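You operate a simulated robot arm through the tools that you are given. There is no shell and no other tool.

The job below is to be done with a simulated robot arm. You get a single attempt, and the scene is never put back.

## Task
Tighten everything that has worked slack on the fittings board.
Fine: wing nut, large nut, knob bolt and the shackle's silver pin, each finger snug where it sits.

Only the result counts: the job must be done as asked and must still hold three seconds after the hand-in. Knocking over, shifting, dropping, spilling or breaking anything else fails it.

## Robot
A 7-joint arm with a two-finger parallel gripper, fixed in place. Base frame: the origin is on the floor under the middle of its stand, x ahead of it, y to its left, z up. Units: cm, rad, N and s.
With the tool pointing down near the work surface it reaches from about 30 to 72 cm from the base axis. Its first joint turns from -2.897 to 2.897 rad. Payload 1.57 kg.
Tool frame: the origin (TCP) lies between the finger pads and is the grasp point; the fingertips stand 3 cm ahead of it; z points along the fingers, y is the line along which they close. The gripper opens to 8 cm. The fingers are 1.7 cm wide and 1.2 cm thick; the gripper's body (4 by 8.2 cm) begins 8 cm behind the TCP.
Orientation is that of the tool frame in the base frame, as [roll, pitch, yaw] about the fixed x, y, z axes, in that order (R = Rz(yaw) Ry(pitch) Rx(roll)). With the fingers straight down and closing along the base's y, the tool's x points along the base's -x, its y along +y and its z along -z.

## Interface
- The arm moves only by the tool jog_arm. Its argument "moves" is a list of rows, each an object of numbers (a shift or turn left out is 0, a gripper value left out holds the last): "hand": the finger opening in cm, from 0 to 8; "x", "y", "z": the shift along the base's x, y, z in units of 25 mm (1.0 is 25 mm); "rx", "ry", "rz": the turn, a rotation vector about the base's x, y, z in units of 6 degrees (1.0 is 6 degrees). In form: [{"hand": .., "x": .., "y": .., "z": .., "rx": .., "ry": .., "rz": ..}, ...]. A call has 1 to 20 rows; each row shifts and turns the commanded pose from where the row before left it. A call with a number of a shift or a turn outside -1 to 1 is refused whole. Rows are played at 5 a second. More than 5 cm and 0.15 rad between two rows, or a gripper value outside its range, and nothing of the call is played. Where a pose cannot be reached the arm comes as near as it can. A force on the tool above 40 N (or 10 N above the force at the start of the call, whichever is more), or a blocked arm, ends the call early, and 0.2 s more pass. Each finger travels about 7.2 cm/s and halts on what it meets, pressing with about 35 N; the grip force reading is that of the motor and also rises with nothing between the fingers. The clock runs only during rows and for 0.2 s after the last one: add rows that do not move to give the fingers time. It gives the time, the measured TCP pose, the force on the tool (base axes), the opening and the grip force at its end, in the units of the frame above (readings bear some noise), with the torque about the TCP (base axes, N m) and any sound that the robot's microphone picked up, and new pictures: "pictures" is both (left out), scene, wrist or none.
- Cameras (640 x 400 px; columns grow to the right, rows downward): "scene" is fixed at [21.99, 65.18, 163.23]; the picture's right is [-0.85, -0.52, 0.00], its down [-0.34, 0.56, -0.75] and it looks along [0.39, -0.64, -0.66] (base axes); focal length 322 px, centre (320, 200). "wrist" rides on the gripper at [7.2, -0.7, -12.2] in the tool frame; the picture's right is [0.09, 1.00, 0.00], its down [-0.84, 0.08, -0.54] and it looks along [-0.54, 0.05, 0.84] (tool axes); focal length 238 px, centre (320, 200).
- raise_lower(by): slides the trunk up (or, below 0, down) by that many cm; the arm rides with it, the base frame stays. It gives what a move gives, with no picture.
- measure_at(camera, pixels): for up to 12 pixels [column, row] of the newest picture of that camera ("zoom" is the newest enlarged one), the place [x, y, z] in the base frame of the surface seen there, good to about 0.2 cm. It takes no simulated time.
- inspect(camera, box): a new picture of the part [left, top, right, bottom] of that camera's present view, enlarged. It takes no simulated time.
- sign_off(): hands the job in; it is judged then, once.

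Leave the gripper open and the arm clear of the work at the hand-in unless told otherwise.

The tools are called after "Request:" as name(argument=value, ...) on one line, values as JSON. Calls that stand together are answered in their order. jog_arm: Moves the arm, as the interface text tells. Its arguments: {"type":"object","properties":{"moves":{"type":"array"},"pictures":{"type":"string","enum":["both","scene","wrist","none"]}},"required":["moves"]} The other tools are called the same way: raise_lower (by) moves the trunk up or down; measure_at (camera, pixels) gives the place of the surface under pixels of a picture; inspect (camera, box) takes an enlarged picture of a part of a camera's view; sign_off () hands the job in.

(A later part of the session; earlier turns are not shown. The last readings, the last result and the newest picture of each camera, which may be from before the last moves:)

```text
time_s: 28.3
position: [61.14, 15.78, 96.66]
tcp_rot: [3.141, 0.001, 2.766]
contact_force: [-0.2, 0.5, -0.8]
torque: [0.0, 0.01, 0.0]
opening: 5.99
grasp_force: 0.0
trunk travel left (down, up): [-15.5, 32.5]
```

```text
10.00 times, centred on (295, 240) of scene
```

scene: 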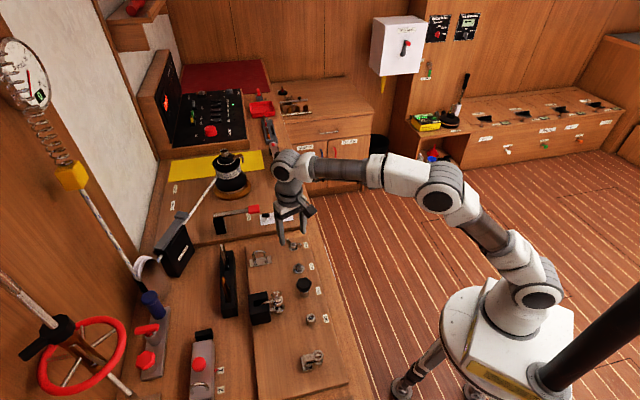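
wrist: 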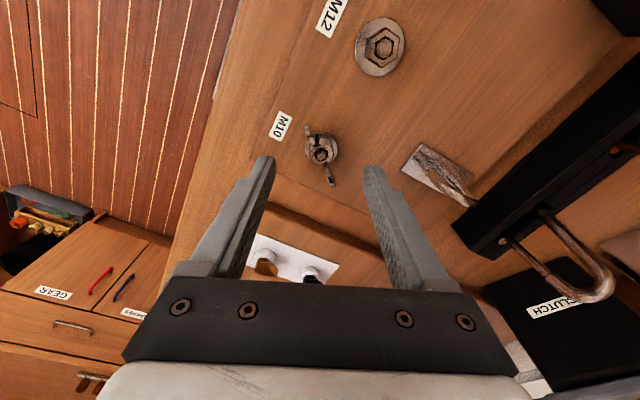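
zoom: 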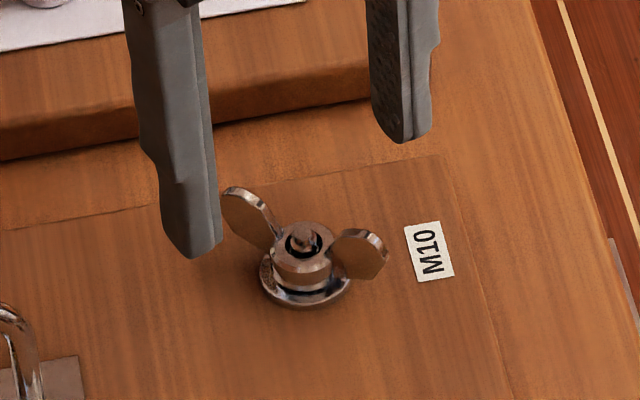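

The gap under the wing nut now looks closed. The wings are 30° off the fingers as planned. I go down beside the hub (tips at z≈90.9), recentre 1 mm, and close.

Request:
jog_arm(moves=[{"z": -0.5, "x": 0.012, "y": 0.04}, {"z": -0.5}, {"z": -0.12}, {"hand": 2.4}, {}, {"hand": 0}, {}, {}], pictures="wrist")

Request:
inspect(camera="wrist", box=[290, 135, 350, 215])

```text
time_s: 30.1
position: [61.26, 15.81, 93.78]
tcp_rot: [-3.14, 0.0, 2.764]
contact_force: [-3.4, -2.8, 0.0]
torque: [-0.07, 0.03, -0.01]
opening: 1.87
grasp_force: 32.9
trunk travel left (down, up): [-15.5, 32.5]
```

wrist: 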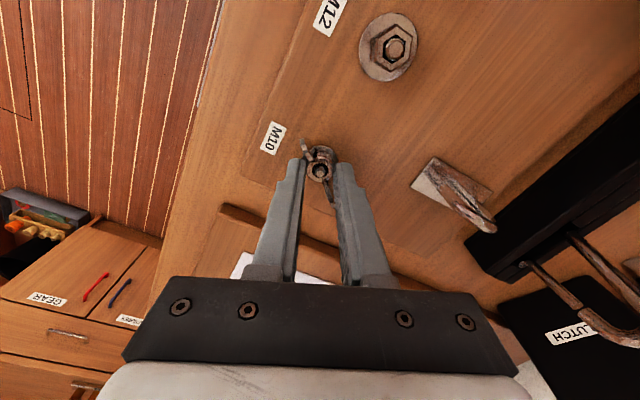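

```text
5.00 times, centred on (320, 175) of wrist
```

zoom: 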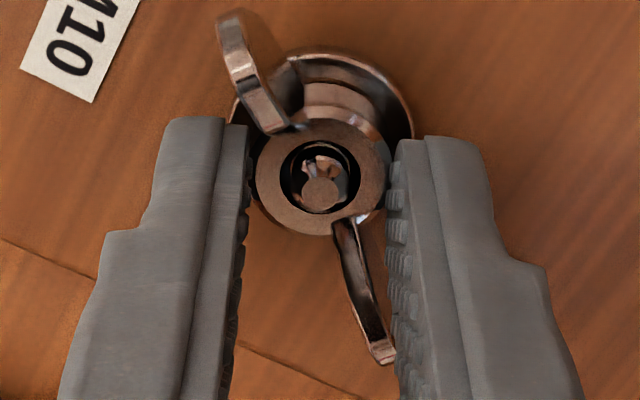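

Opening stopped at 1.87 (not 1.65): the fingers are now bearing on the wings, and squeezing pushes them clockwise. The nut didn't budge. I turn clockwise 6° to read the resistance.

Request:
jog_arm(moves=[{"rz": -0.5}, {"rz": -0.5}, {}], pictures="wrist")

Request:
inspect(camera="wrist", box=[290, 135, 350, 215])

```text
time_s: 30.9
position: [61.31, 15.9, 93.81]
tcp_rot: [-3.141, 0.0, 2.658]
contact_force: [0.2, -6.6, -3.6]
torque: [-0.32, -0.01, 0.05]
opening: 1.85
grasp_force: 32.3
trunk travel left (down, up): [-15.5, 32.5]
```

wrist: 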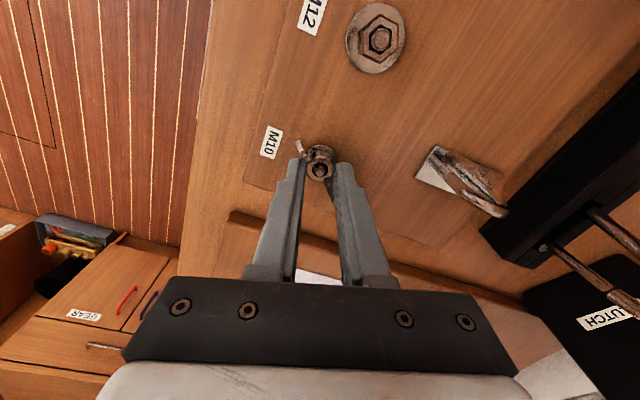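

```text
5.00 times, centred on (320, 175) of wrist
```

zoom: 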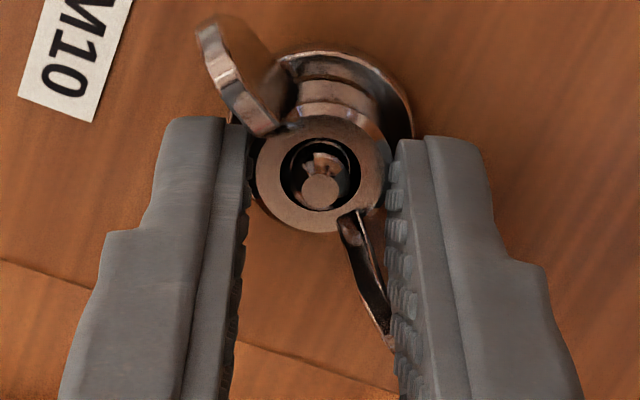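

Torque reads just 0.05 after settling; nut angle unchanged (still at yaw 3.27), the pads just slid on the hub. I turn another 9° to bring the finger corners onto the wings.

Request:
jog_arm(moves=[{"rz": -0.5}, {"rz": -0.5}, {"rz": -0.5}], pictures="wrist")

Request:
inspect(camera="wrist", box=[290, 135, 350, 215])

```text
time_s: 31.7
position: [61.14, 16.0, 93.82]
tcp_rot: [-3.141, -0.002, 2.503]
contact_force: [-4.7, -6.8, -3.8]
torque: [-0.22, 0.02, 1.16]
opening: 1.89
grasp_force: 32.9
trunk travel left (down, up): [-15.5, 32.5]
```

wrist: 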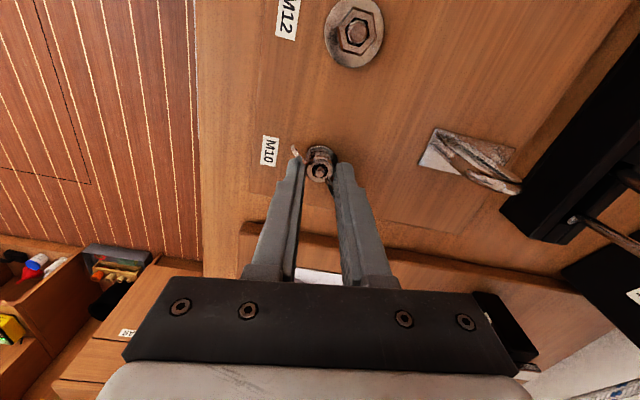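

```text
5.00 times, centred on (320, 175) of wrist
```

zoom: 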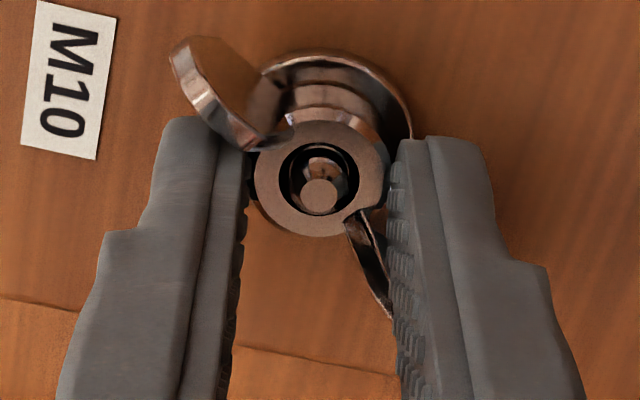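

The torque jumped to 1.16 N m with the wings pinned and the nut not moving: the wing nut is snug. I stop, open right here (so nothing drags it back), and rise 5 cm.

Request:
jog_arm(moves=[{"hand": 6}, {}, {"z": 0.5}, {"z": 0.5}, {"z": 1}, {}], pictures="both")

Request:
inspect(camera="wrist", box=[280, 85, 360, 185])

Request:
inspect(camera="scene", box=[270, 225, 330, 275])

```text
time_s: 33.1
position: [61.08, 15.84, 98.87]
tcp_rot: [-3.141, 0.0, 2.503]
contact_force: [-0.3, 0.6, 0.5]
torque: [0.01, 0.02, -0.03]
opening: 5.99
grasp_force: 0.0
trunk travel left (down, up): [-15.5, 32.5]
```

scene: 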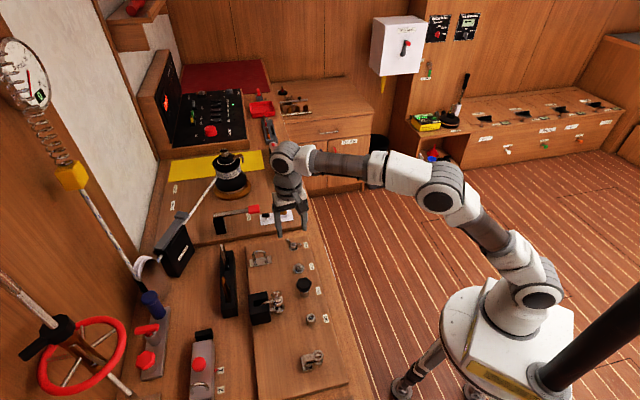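
wrist: 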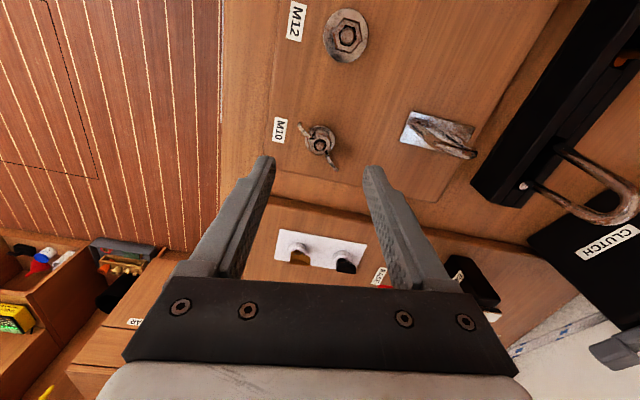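

```text
4.00 times, centred on (320, 135) of wrist
```

zoom: 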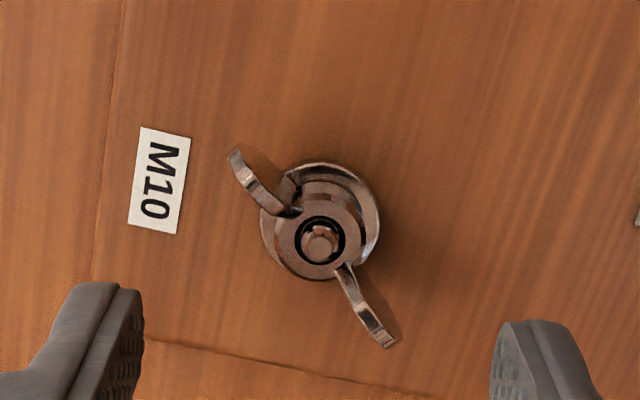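

```text
8.00 times, centred on (300, 250) of scene
```

zoom: 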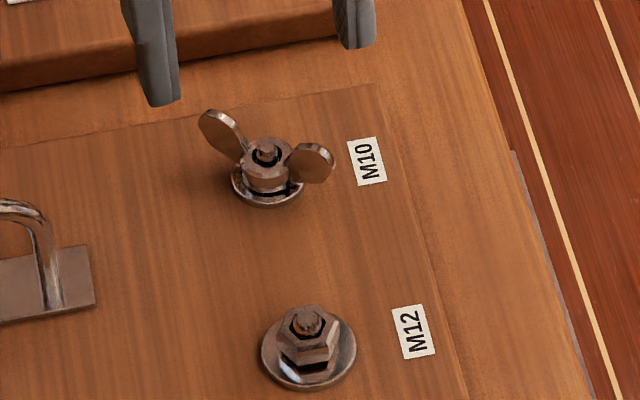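

Wing nut angle unchanged after release — done. Next the M12 nut at ≈(55.45,21.5). I move over it at this height, swinging the tool counter-clockwise 81° on the way, with opening 4.

Request:
jog_arm(moves=[{"hand": 4, "x": -0.5, "y": 0.5, "rz": 1}, {"x": -0.5, "y": 0.5, "rz": 1}, {"x": -0.5, "y": 0.5, "rz": 1}, {"x": -0.5, "y": 0.5, "rz": 1}, {"x": -0.25, "y": 0.26, "rz": 1}, {"rz": 1}, {"rz": 1}, {"rz": 1}, {"rz": 1}, {"rz": 1}, {"rz": 1}, {"rz": 1}, {"rz": 1}, {"rz": 0.5}, {}], pictures="both")

Request:
inspect(camera="wrist", box=[280, 105, 360, 185])

```text
time_s: 36.3
position: [55.65, 21.56, 98.85]
tcp_rot: [-3.141, 0.002, -2.364]
contact_force: [0.3, -0.1, -0.4]
torque: [0.01, -0.02, -0.04]
opening: 4.02
grasp_force: 0.0
trunk travel left (down, up): [-15.5, 32.5]
```

scene: 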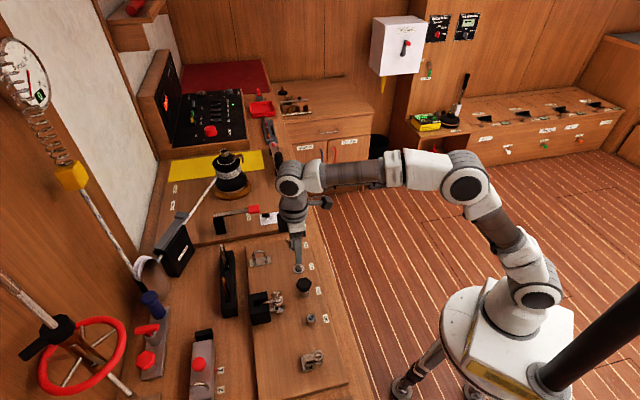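
wrist: 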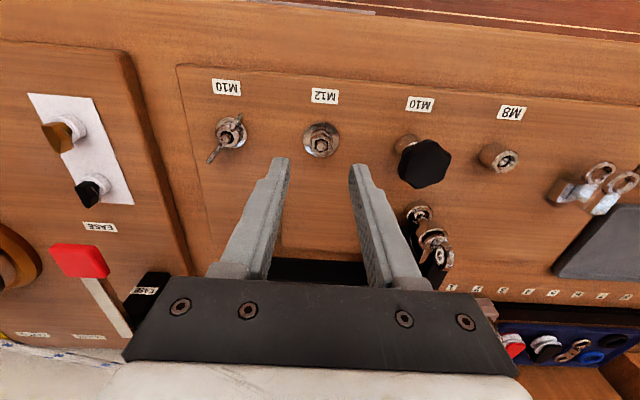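

```text
5.00 times, centred on (320, 145) of wrist
```

zoom: 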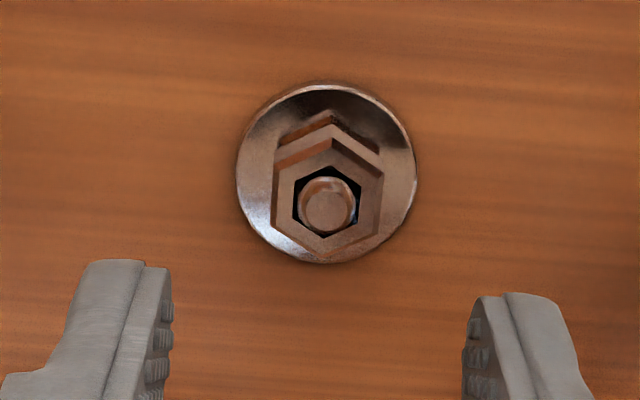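

The hex flats line up with the fingers already. I shift (+0.02,+0.15) cm towards its centre and go down 5.35 cm (tips at z≈90.5, washer top 90.1), opening 3.5.

Request:
jog_arm(moves=[{"hand": 3.5, "x": 0.008, "y": 0.06, "z": -1}, {"z": -0.6}, {"z": -0.3}, {"z": -0.24}, {}], pictures="wrist")

Request:
inspect(camera="wrist", box=[280, 130, 360, 210])

```text
time_s: 37.5
position: [55.62, 21.71, 93.41]
tcp_rot: [3.141, 0.0, -2.367]
contact_force: [0.5, 0.4, -0.6]
torque: [-0.01, 0.01, 0.01]
opening: 3.5
grasp_force: 0.1
trunk travel left (down, up): [-15.5, 32.5]
```

wrist: 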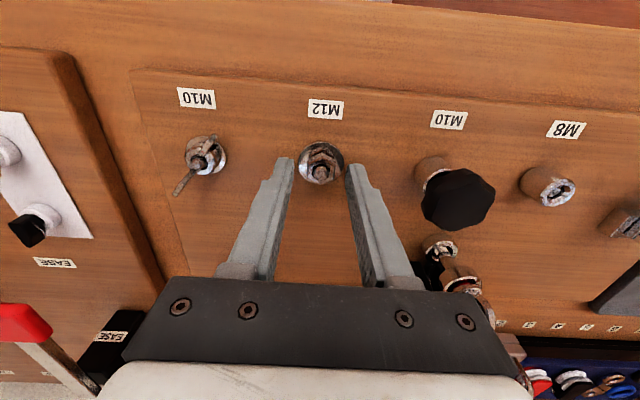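

```text
5.00 times, centred on (320, 170) of wrist
```

zoom: 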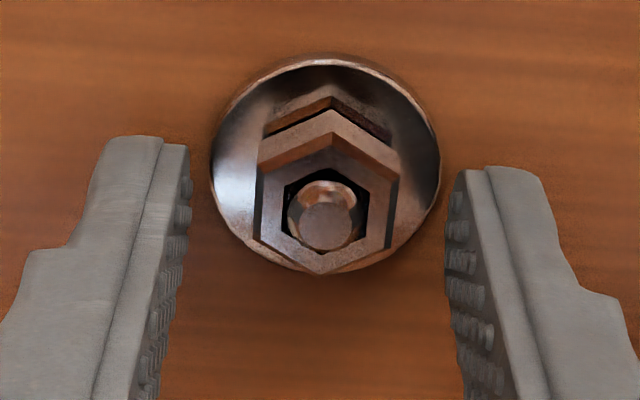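

From the wing-nut calibration the stud should appear at row 177 when centred; it's at 174, so I shift (-0.14,-0.14) cm, then close on the flats.

Request:
jog_arm(moves=[{"x": -0.056, "y": -0.056}, {}, {"hand": 2.2}, {}, {"hand": 0}, {}, {}], pictures="wrist")

Request:
inspect(camera="wrist", box=[280, 130, 360, 210])

```text
time_s: 39.1
position: [55.51, 21.54, 93.45]
tcp_rot: [3.139, -0.002, -2.367]
contact_force: [-2.8, 2.7, 0.2]
torque: [0.07, 0.11, 0.01]
opening: 1.73
grasp_force: 32.3
trunk travel left (down, up): [-15.5, 32.5]
```

wrist: 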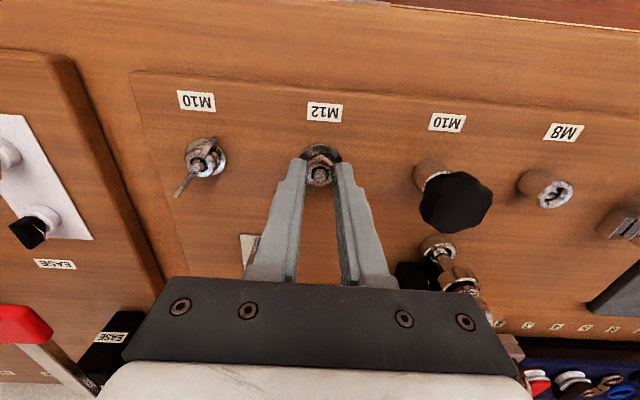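

```text
5.00 times, centred on (320, 170) of wrist
```

zoom: 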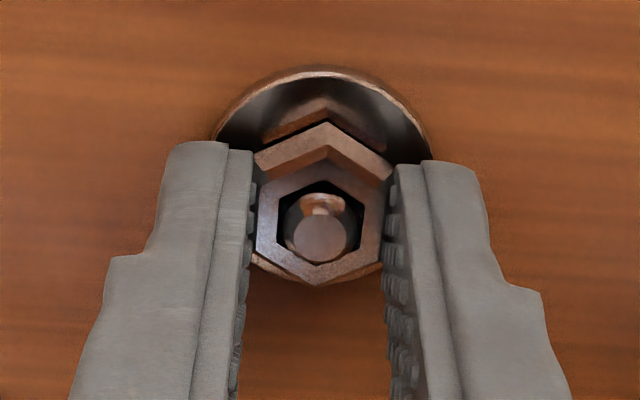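

Gripped on the flats at 1.73 cm with the stud at row 177 — centred. I turn clockwise 60°.

Request:
jog_arm(moves=[{"rz": -1}, {"rz": -1}, {"rz": -1}, {"rz": -1}, {"rz": -1}, {"rz": -1}, {"rz": -1}, {"rz": -1}, {"rz": -1}, {"rz": -1}], pictures="wrist")

Request:
inspect(camera="wrist", box=[280, 130, 360, 210])

```text
time_s: 41.3
position: [55.58, 21.55, 93.4]
tcp_rot: [3.141, -0.001, 2.868]
contact_force: [-2.5, 3.8, -1.3]
torque: [0.14, 0.12, -0.01]
opening: 1.77
grasp_force: 32.7
trunk travel left (down, up): [-15.5, 32.5]
```

wrist: 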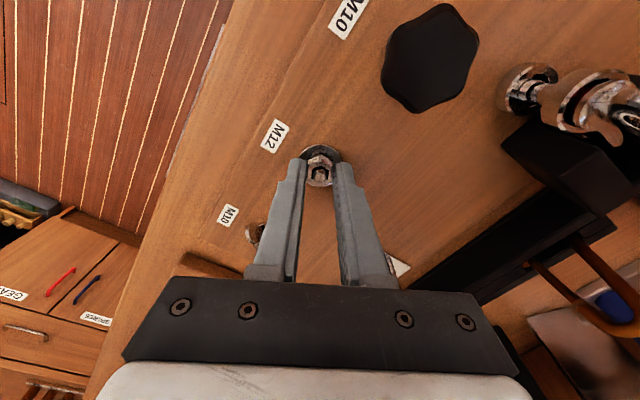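

```text
5.00 times, centred on (320, 170) of wrist
```

zoom: 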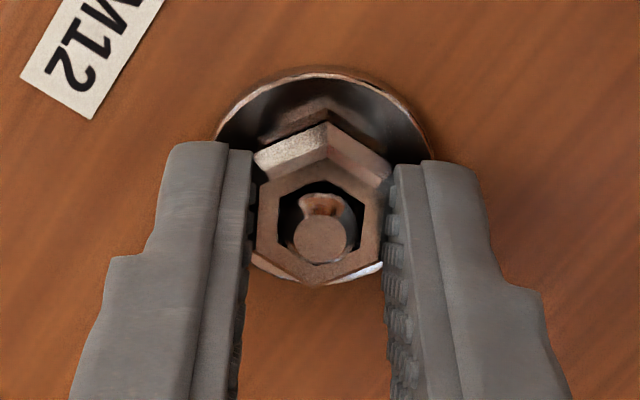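

The nut turns freely with small forces. I continue clockwise 90°.

Request:
jog_arm(moves=[{"rz": -1}, {"rz": -1}, {"rz": -1}, {"rz": -1}, {"rz": -1}, {"rz": -1}, {"rz": -1}, {"rz": -1}, {"rz": -1}, {"rz": -1}, {"rz": -1}, {"rz": -1}, {"rz": -1}, {"rz": -1}, {"rz": -1}], pictures="wrist")

Request:
inspect(camera="wrist", box=[280, 130, 360, 210])

```text
time_s: 44.5
position: [55.51, 21.53, 93.39]
tcp_rot: [-3.139, 0.002, 1.296]
contact_force: [-5.9, -2.8, -10.6]
torque: [-0.06, 0.11, 0.0]
opening: 1.77
grasp_force: 32.7
trunk travel left (down, up): [-15.5, 32.5]
```

wrist: 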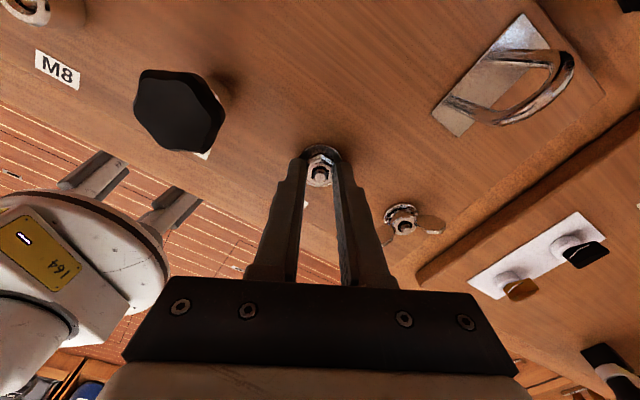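

```text
5.00 times, centred on (320, 170) of wrist
```

zoom: 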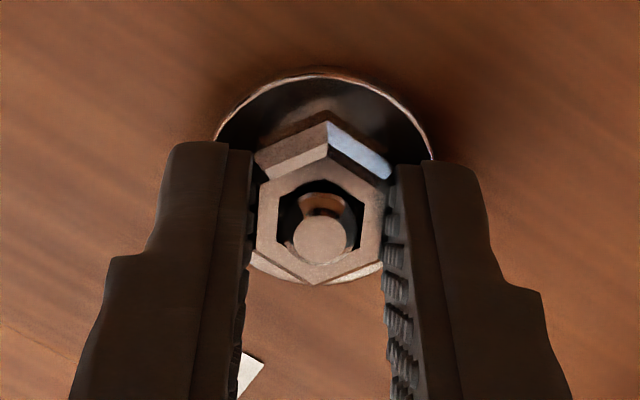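

A downward pull of 10.6 N shows the nut winding down. I follow it by 0.07 cm and turn another 60°.

Request:
jog_arm(moves=[{"z": -0.03, "rz": -1}, {"rz": -1}, {"rz": -1}, {"rz": -1}, {"rz": -1}, {"rz": -1}, {"rz": -1}, {"rz": -1}, {"rz": -1}, {"rz": -1}], pictures="wrist")

Request:
inspect(camera="wrist", box=[280, 130, 360, 210])

```text
time_s: 46.7
position: [55.49, 21.6, 93.37]
tcp_rot: [-3.14, -0.001, 0.251]
contact_force: [-8.7, -4.4, -4.3]
torque: [-0.15, 0.2, 0.0]
opening: 1.76
grasp_force: 32.4
trunk travel left (down, up): [-15.5, 32.5]
```

wrist: 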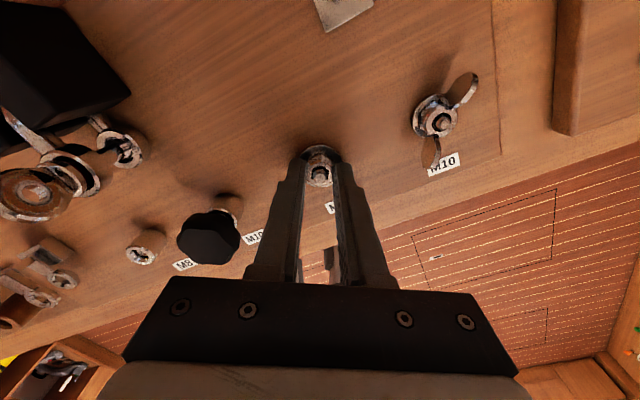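

```text
5.00 times, centred on (320, 170) of wrist
```

zoom: 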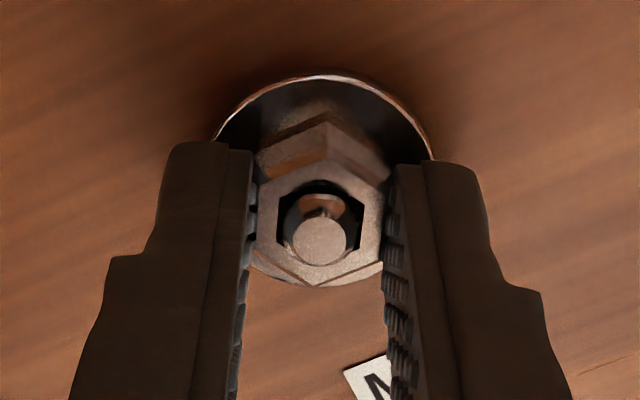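

210° turned and it's still free; the wrist is near its limit. I open to 3.5 (clear of the hex corners) and swing back counter-clockwise 180°.

Request:
jog_arm(moves=[{"hand": 3.5}, {}, {"rz": 1}, {"rz": 1}, {"rz": 1}, {"rz": 1}, {"rz": 1}, {"rz": 1}, {"rz": 1}, {"rz": 1}, {"rz": 1}, {"rz": 1}, {"rz": 1}, {"rz": 1}, {"rz": 1}, {"rz": 1}, {"rz": 1}, {"rz": 1}, {"rz": 1}, {"rz": 1}], pictures="none")

Request:
jog_arm(moves=[{"rz": 1}, {"rz": 1}, {"rz": 1}, {"rz": 1}, {"rz": 1}, {"rz": 1}, {"rz": 1}, {"rz": 1}, {"rz": 1}, {"rz": 1}, {"rz": 1}, {"rz": 1}, {}], pictures="wrist")

Request:
inspect(camera="wrist", box=[280, 130, 360, 210])

```text
time_s: 50.9
position: [55.5, 21.63, 93.39]
tcp_rot: [3.141, -0.001, 2.139]
contact_force: [-0.5, -0.4, 0.4]
torque: [0.04, -0.02, -0.02]
opening: 3.49
grasp_force: 0.0
trunk travel left (down, up): [-15.5, 32.5]
```

```text
time_s: 53.7
position: [55.51, 21.54, 93.39]
tcp_rot: [3.141, 0.001, -2.89]
contact_force: [0.2, 0.6, 0.2]
torque: [0.0, -0.02, 0.02]
opening: 3.52
grasp_force: 0.1
trunk travel left (down, up): [-15.5, 32.5]
```

wrist: 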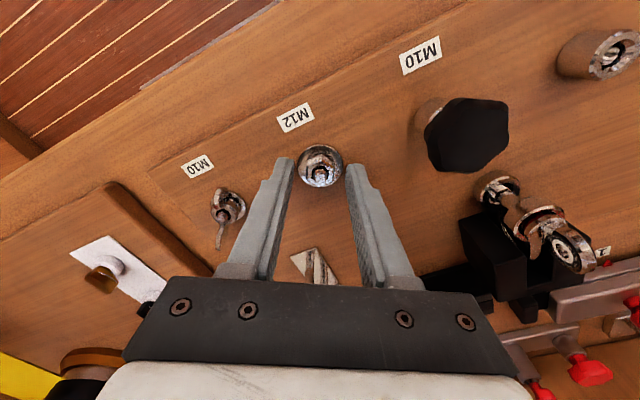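

```text
5.00 times, centred on (320, 170) of wrist
```

zoom: 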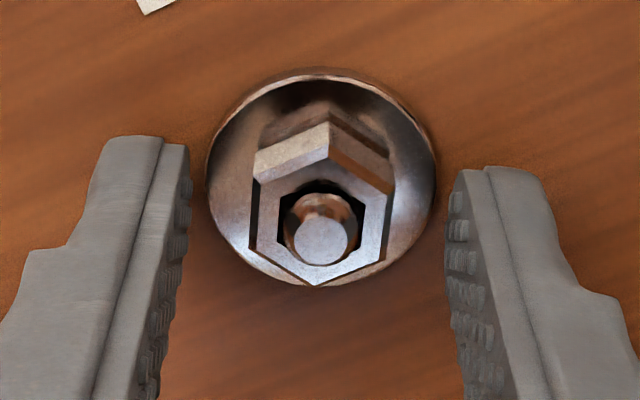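

The hex is aligned again and visibly lower. I close and turn clockwise 60°, reading the torque at the end.

Request:
jog_arm(moves=[{"hand": 0}, {}, {}, {"rz": -1}, {"rz": -1}, {"rz": -1}, {"rz": -1}, {"rz": -1}, {"rz": -1}, {"rz": -1}, {"rz": -1}, {"rz": -1}, {"rz": -1}], pictures="wrist")

Request:
inspect(camera="wrist", box=[280, 130, 360, 210])

```text
time_s: 56.5
position: [55.36, 21.46, 93.38]
tcp_rot: [-3.14, 0.002, 2.342]
contact_force: [-6.7, -0.4, -4.8]
torque: [0.02, 0.15, 0.02]
opening: 1.74
grasp_force: 33.0
trunk travel left (down, up): [-15.5, 32.5]
```

wrist: 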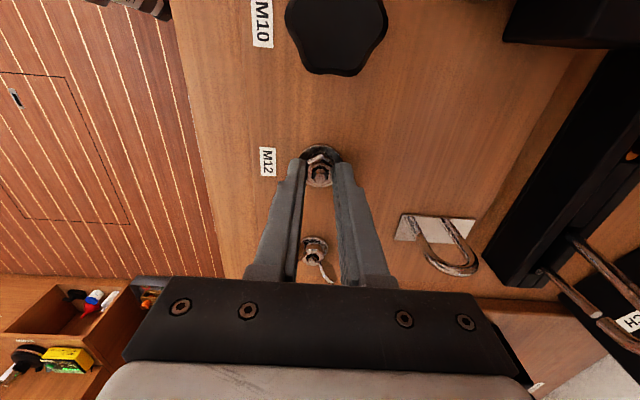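

```text
5.00 times, centred on (320, 170) of wrist
```

zoom: 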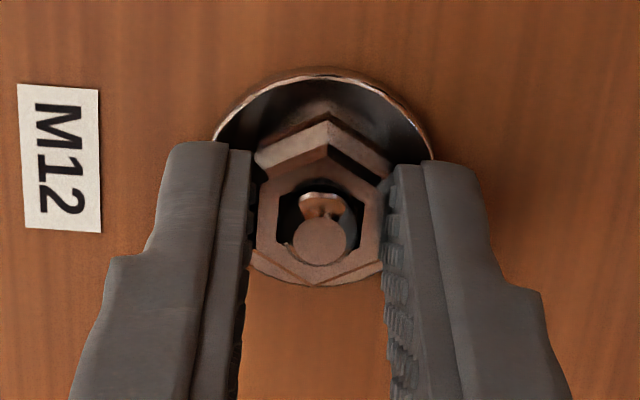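

Still free (0.02 N m), 270° so far. Since the hex gives a positive drive, I go on in 30° pieces to catch the seat.

Request:
jog_arm(moves=[{"z": -0.015, "rz": -1}, {"rz": -1}, {"rz": -1}, {"rz": -1}, {"rz": -1}], pictures="none")

Request:
jog_arm(moves=[{"rz": -1}, {"rz": -1}, {"rz": -1}, {"rz": -1}], pictures="wrist")

```text
time_s: 57.7
position: [55.53, 21.61, 93.42]
tcp_rot: [-3.14, 0.0, 1.82]
contact_force: [-9.5, -1.2, -5.3]
torque: [-0.05, 0.15, 0.0]
opening: 1.76
grasp_force: 32.2
trunk travel left (down, up): [-15.5, 32.5]
```

```text
time_s: 58.7
position: [55.53, 21.57, 93.31]
tcp_rot: [-3.14, -0.001, 1.4]
contact_force: [-6.4, -0.6, -9.8]
torque: [-0.03, 0.19, 0.01]
opening: 1.76
grasp_force: 32.5
trunk travel left (down, up): [-15.5, 32.5]
```

wrist: 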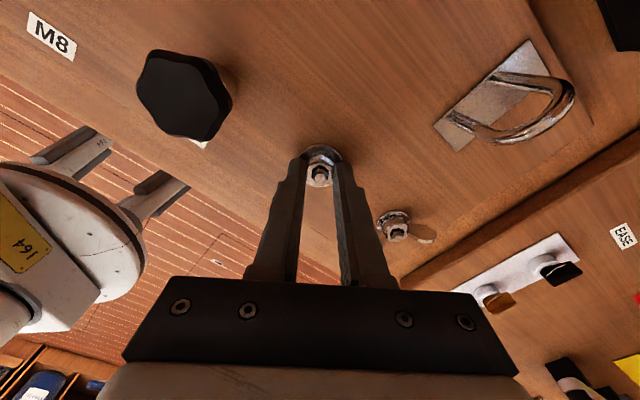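

324° and still free. I continue in 24–30° pieces.

Request:
jog_arm(moves=[{"z": -0.015, "rz": -1}, {"rz": -1}, {"rz": -1}, {"rz": -1}], pictures="none")

Request:
jog_arm(moves=[{"rz": -1}, {"rz": -1}, {"rz": -1}], pictures="none")

Request:
jog_arm(moves=[{"rz": -1}, {"rz": -1}, {"rz": -1}], pictures="wrist")

Request:
inspect(camera="wrist", box=[280, 130, 360, 210])

```text
time_s: 59.7
position: [55.47, 21.55, 93.26]
tcp_rot: [3.141, 0.0, 0.982]
contact_force: [-9.6, 1.5, -6.5]
torque: [0.07, 0.27, 0.06]
opening: 1.77
grasp_force: 32.2
trunk travel left (down, up): [-15.5, 32.5]
```

```text
time_s: 60.5
position: [55.55, 21.51, 93.33]
tcp_rot: [-3.141, 0.0, 0.668]
contact_force: [-7.9, -0.2, -8.2]
torque: [0.02, 0.29, 0.54]
opening: 1.82
grasp_force: 33.0
trunk travel left (down, up): [-15.5, 32.5]
```

```text
time_s: 61.3
position: [55.69, 21.69, 93.42]
tcp_rot: [-3.141, -0.002, 0.354]
contact_force: [1.2, -0.3, -4.7]
torque: [-0.04, -0.01, 0.31]
opening: 1.98
grasp_force: 34.0
trunk travel left (down, up): [-15.5, 32.5]
```

wrist: 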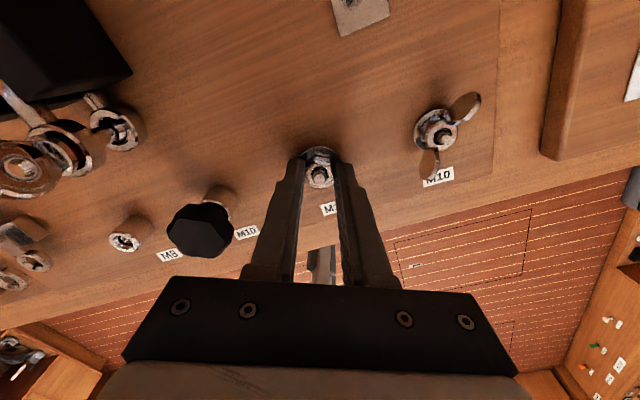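

```text
5.00 times, centred on (320, 170) of wrist
```

zoom: 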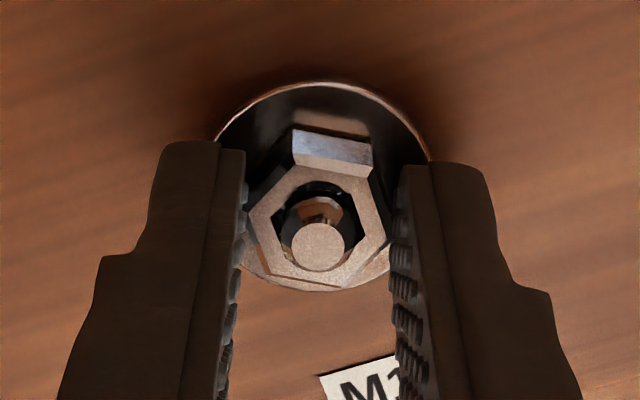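

Torque climbed to 0.54 N m at yaw 0.67, then the hex began to slip in the pads (opening 1.98): the nut is seated at about 384°. I open, turn back 20° to the flats, re-close, and give it one more short clockwise push to confirm.

Request:
jog_arm(moves=[{"hand": 3.5}, {}, {"x": -0.06, "y": -0.04, "rz": 1}, {"rz": 1}, {"rz": 1}, {"rz": 0.3}, {"hand": 0}, {}, {}], pictures="wrist")

Request:
inspect(camera="wrist", box=[280, 130, 360, 210])

```text
time_s: 63.3
position: [55.38, 21.59, 93.35]
tcp_rot: [-3.141, -0.001, 0.702]
contact_force: [1.2, -0.2, -0.1]
torque: [0.01, 0.0, 0.3]
opening: 1.78
grasp_force: 32.2
trunk travel left (down, up): [-15.5, 32.5]
```

wrist: 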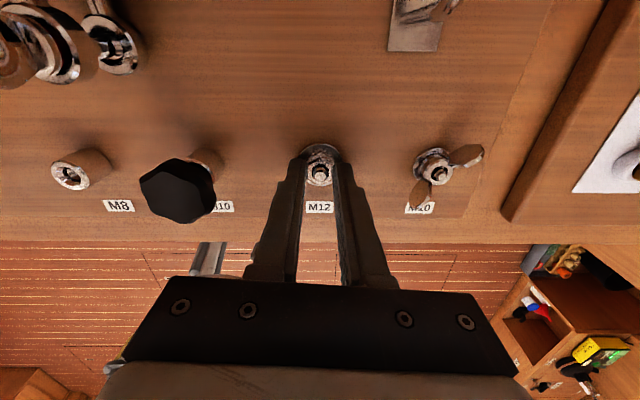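

```text
5.00 times, centred on (320, 170) of wrist
```

zoom: 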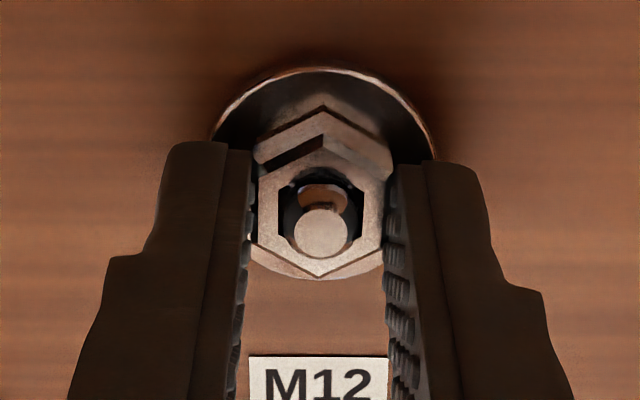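

Aligned again at yaw 0.70 with 0.3 N m already stored. I push 6° clockwise and read.

Request:
jog_arm(moves=[{"rz": -0.5}, {"rz": -0.5}], pictures="wrist")

Request:
inspect(camera="wrist", box=[280, 130, 360, 210])

```text
time_s: 63.9
position: [55.35, 21.43, 93.36]
tcp_rot: [-3.14, 0.0, 0.598]
contact_force: [0.8, -0.6, 2.5]
torque: [0.03, 0.02, 0.48]
opening: 1.87
grasp_force: 32.7
trunk travel left (down, up): [-15.5, 32.5]
```

wrist: 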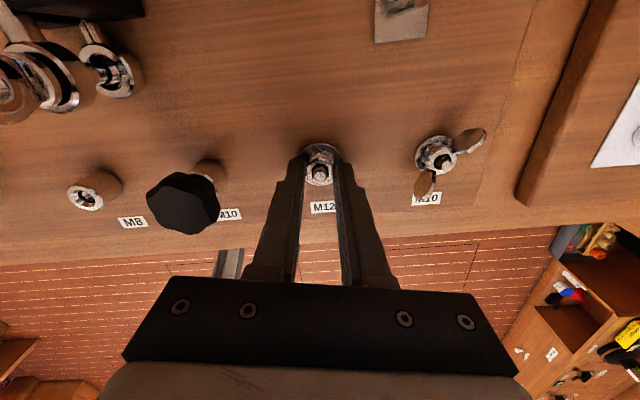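

```text
5.00 times, centred on (320, 170) of wrist
```

zoom: 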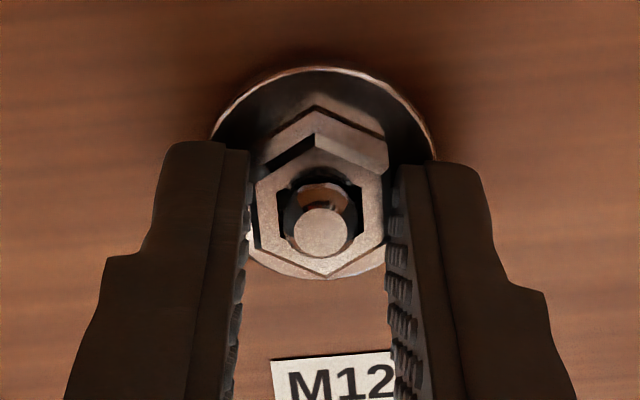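

The nut doesn't move and the pads slip at ~0.5 N m — snug. I open, lift 6 cm, and move toward the knob bolt, whose place by the even spacing is ≈(49.83,27.25), swinging the tool back counter-clockwise.

Request:
jog_arm(moves=[{"hand": 3.5}, {}, {"z": 1}, {"z": 1}, {"z": 0.4, "hand": 6}, {"x": -0.75, "y": 0.75, "rz": 1}, {"x": -0.75, "y": 0.75, "rz": 1}, {"x": -0.72, "y": 0.78, "rz": 1}, {"rz": 1}, {"rz": 1}, {"rz": 1}, {"rz": 1}, {"rz": 1}, {"rz": 1}, {"rz": 1}, {"rz": 1}, {"rz": 1}, {"rz": 1}, {"rz": 1}, {"rz": 1}], pictures="none")

Request:
jog_arm(moves=[{"rz": 1}, {"rz": 1}, {"rz": 1}, {"rz": 1}, {"rz": 1}, {"rz": 1}, {"rz": 1}, {"rz": 1}, {"rz": 1}, {"rz": 1}, {"rz": 1}, {"rz": 1}, {"rz": 1}, {"rz": 1}, {"rz": 1}, {"rz": 1}, {"rz": 0.7}, {}], pictures="both")

Request:
inspect(camera="wrist", box=[260, 90, 380, 190])

```text
time_s: 68.1
position: [49.76, 27.11, 99.23]
tcp_rot: [-3.142, -0.001, 2.169]
contact_force: [-0.1, -0.3, 0.2]
torque: [-0.01, 0.01, 0.0]
opening: 5.99
grasp_force: 0.0
trunk travel left (down, up): [-15.5, 32.5]
```

```text
time_s: 71.9
position: [49.76, 27.23, 99.13]
tcp_rot: [3.141, 0.0, -2.364]
contact_force: [-0.1, 0.0, 0.7]
torque: [0.0, -0.04, 0.01]
opening: 6.01
grasp_force: 0.2
trunk travel left (down, up): [-15.5, 32.5]
```

scene: 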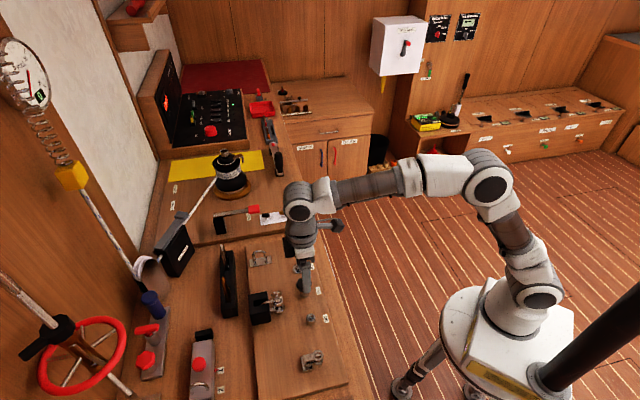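
wrist: 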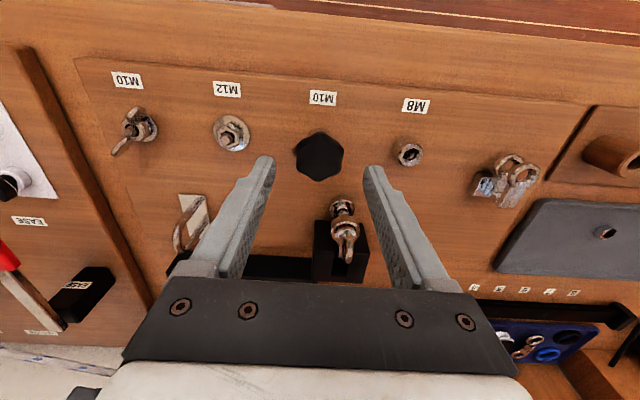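

```text
4.00 times, centred on (320, 140) of wrist
```

zoom: 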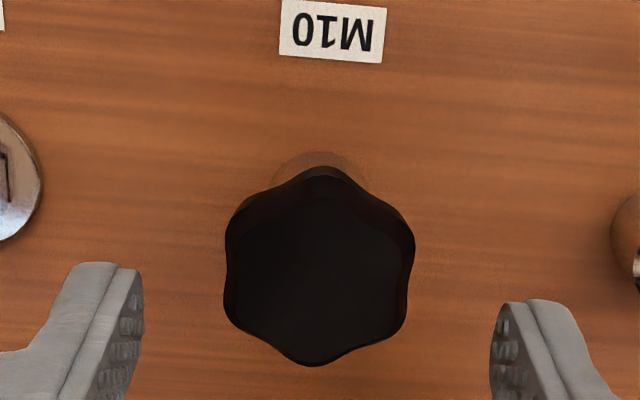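

The knob's valleys face left and right, square to the fingers, and it's centred. I go down 3.8 cm (tips at ~92.3, alongside the knob's skirt, top at 94.5) and close.

Request:
jog_arm(moves=[{"z": -0.6, "x": 0.02}, {"z": -0.6}, {"z": -0.33}, {}, {"hand": 4}, {}, {"hand": 0}, {}, {}], pictures="both")

Request:
inspect(camera="wrist", box=[260, 120, 380, 220])

Request:
inspect(camera="scene", box=[275, 255, 335, 305])

```text
time_s: 73.9
position: [49.8, 27.32, 95.53]
tcp_rot: [-3.141, 0.001, -2.367]
contact_force: [-2.2, 1.9, -1.4]
torque: [0.07, 0.09, -0.02]
opening: 3.54
grasp_force: 35.1
trunk travel left (down, up): [-15.5, 32.5]
```

scene: 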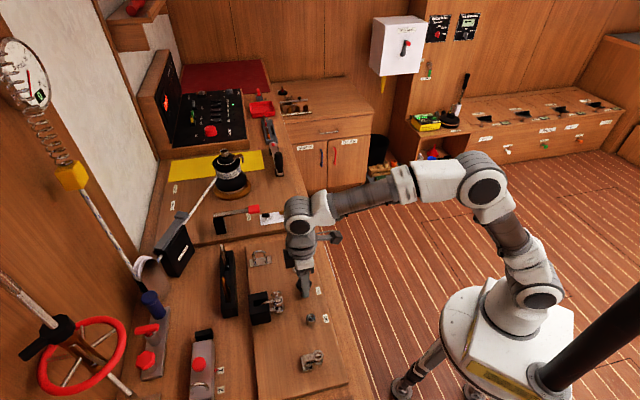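
wrist: 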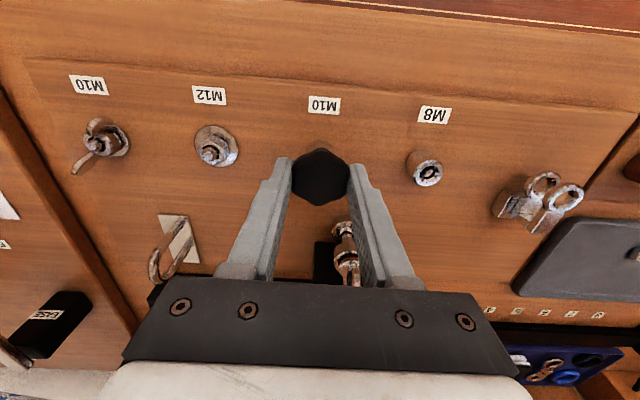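

```text
4.00 times, centred on (320, 170) of wrist
```

zoom: 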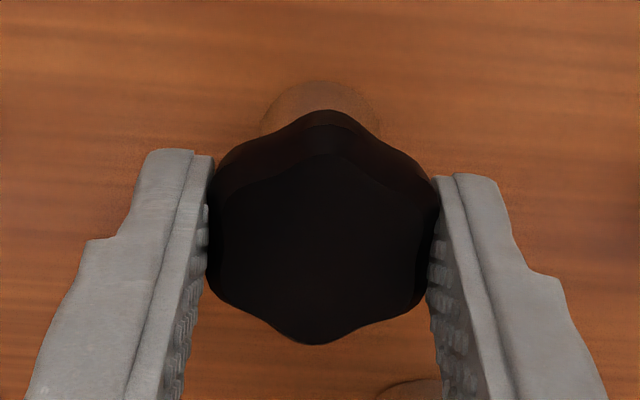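

```text
8.00 times, centred on (305, 280) of scene
```

zoom: 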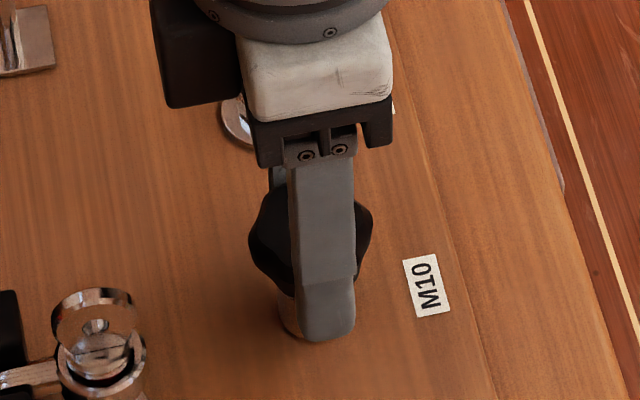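

Knob gripped at 3.54 cm (force 35). I turn clockwise 60°.

Request:
jog_arm(moves=[{"rz": -1}, {"rz": -1}, {"rz": -1}, {"rz": -1}, {"rz": -1}], pictures="none")

Request:
jog_arm(moves=[{"rz": -1}, {"rz": -1}, {"rz": -1}, {"rz": -1}, {"rz": -1}], pictures="wrist")

Request:
inspect(camera="wrist", box=[260, 120, 380, 220])

```text
time_s: 75.1
position: [49.89, 27.31, 95.47]
tcp_rot: [-3.14, -0.002, -2.891]
contact_force: [-4.5, 1.6, -4.0]
torque: [0.03, 0.0, 0.01]
opening: 3.52
grasp_force: 34.4
trunk travel left (down, up): [-15.5, 32.5]
```

```text
time_s: 76.3
position: [49.83, 27.28, 95.46]
tcp_rot: [-3.141, -0.001, 2.867]
contact_force: [-2.1, 0.0, -4.7]
torque: [-0.02, 0.09, 0.0]
opening: 3.51
grasp_force: 35.6
trunk travel left (down, up): [-15.5, 32.5]
```

wrist: 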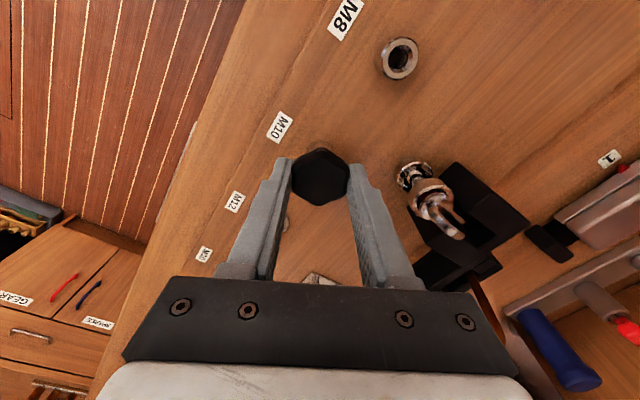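

```text
4.00 times, centred on (320, 170) of wrist
```

zoom: 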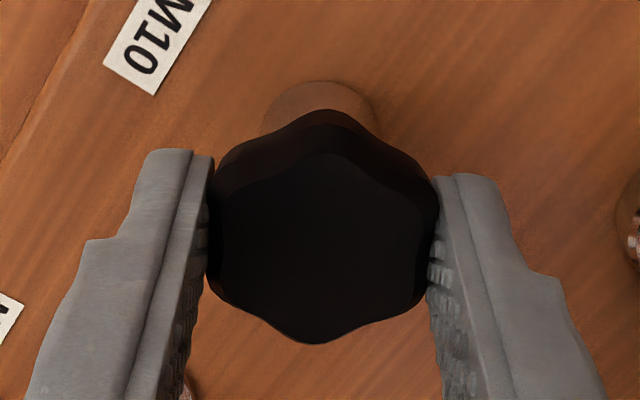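

Turning freely with tiny forces. I carry on clockwise in 30° pieces toward yaw 1.3, following down a little.

Request:
jog_arm(moves=[{"rz": -1, "z": -0.01}, {"rz": -1}, {"rz": -1}, {"rz": -1}, {"rz": -1}], pictures="none")

Request:
jog_arm(moves=[{"rz": -1, "z": -0.01}, {"rz": -1}, {"rz": -1}, {"rz": -1}, {"rz": -1}], pictures="none")

Request:
jog_arm(moves=[{"rz": -1, "z": -0.01}, {"rz": -1}, {"rz": -1}, {"rz": -1}, {"rz": -1}], pictures="wrist")

Request:
inspect(camera="wrist", box=[260, 120, 380, 220])

```text
time_s: 77.5
position: [49.84, 27.28, 95.43]
tcp_rot: [-3.141, 0.0, 2.344]
contact_force: [-1.8, 1.1, -2.1]
torque: [0.05, 0.09, -0.02]
opening: 3.52
grasp_force: 34.8
trunk travel left (down, up): [-15.5, 32.5]
```

```text
time_s: 78.7
position: [49.87, 27.26, 95.38]
tcp_rot: [3.141, 0.002, 1.822]
contact_force: [0.8, 3.1, -0.8]
torque: [0.05, -0.06, -0.04]
opening: 3.53
grasp_force: 35.1
trunk travel left (down, up): [-15.5, 32.5]
```

```text
time_s: 79.9
position: [49.88, 27.2, 95.31]
tcp_rot: [3.14, 0.001, 1.297]
contact_force: [-2.9, 3.6, 1.2]
torque: [0.0, 0.02, 0.02]
opening: 3.55
grasp_force: 34.9
trunk travel left (down, up): [-15.5, 32.5]
```

wrist: 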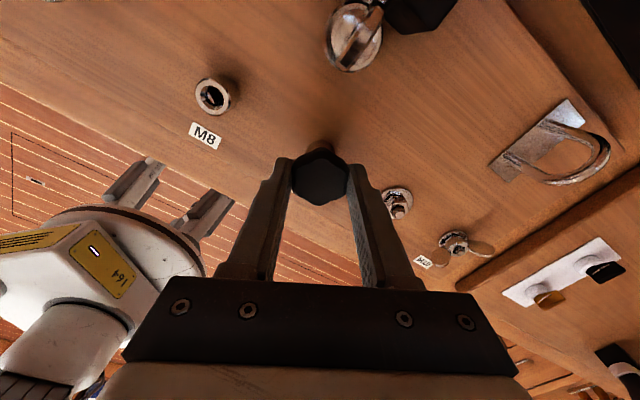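

```text
4.00 times, centred on (320, 170) of wrist
```

zoom: 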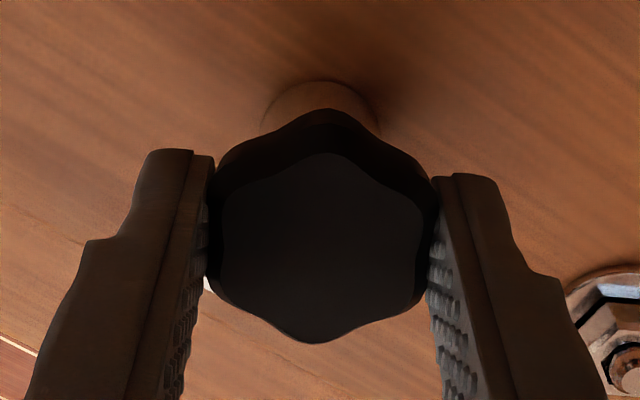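

150° so far, still free and the knob follows. I continue clockwise to yaw ~0.25.

Request:
jog_arm(moves=[{"rz": -1, "z": -0.01}, {"rz": -1}, {"rz": -1}, {"rz": -1}, {"rz": -1}], pictures="none")

Request:
jog_arm(moves=[{"rz": -1, "z": -0.01}, {"rz": -1}, {"rz": -1}, {"rz": -1}, {"rz": -1}], pictures="wrist")

Request:
inspect(camera="wrist", box=[260, 120, 380, 220])

```text
time_s: 81.1
position: [49.94, 27.15, 95.31]
tcp_rot: [3.141, 0.001, 0.774]
contact_force: [-5.0, 3.6, 5.3]
torque: [-0.01, 0.2, 0.01]
opening: 3.55
grasp_force: 34.8
trunk travel left (down, up): [-15.5, 32.5]
```

```text
time_s: 82.3
position: [49.84, 27.21, 95.38]
tcp_rot: [-3.141, -0.001, 0.25]
contact_force: [-5.5, 1.5, 9.7]
torque: [0.03, 0.13, -0.02]
opening: 3.54
grasp_force: 35.0
trunk travel left (down, up): [-15.5, 32.5]
```

wrist: 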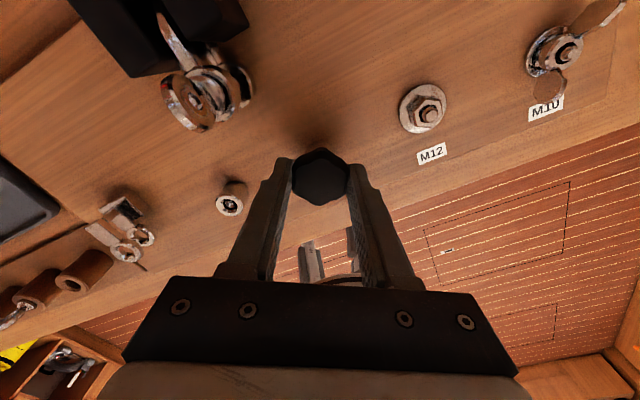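

```text
4.00 times, centred on (320, 170) of wrist
```

zoom: 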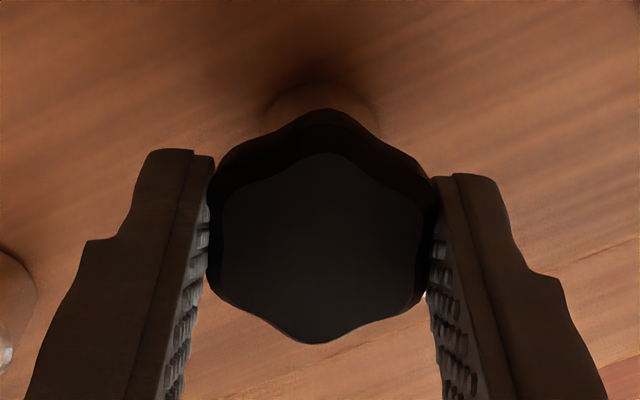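

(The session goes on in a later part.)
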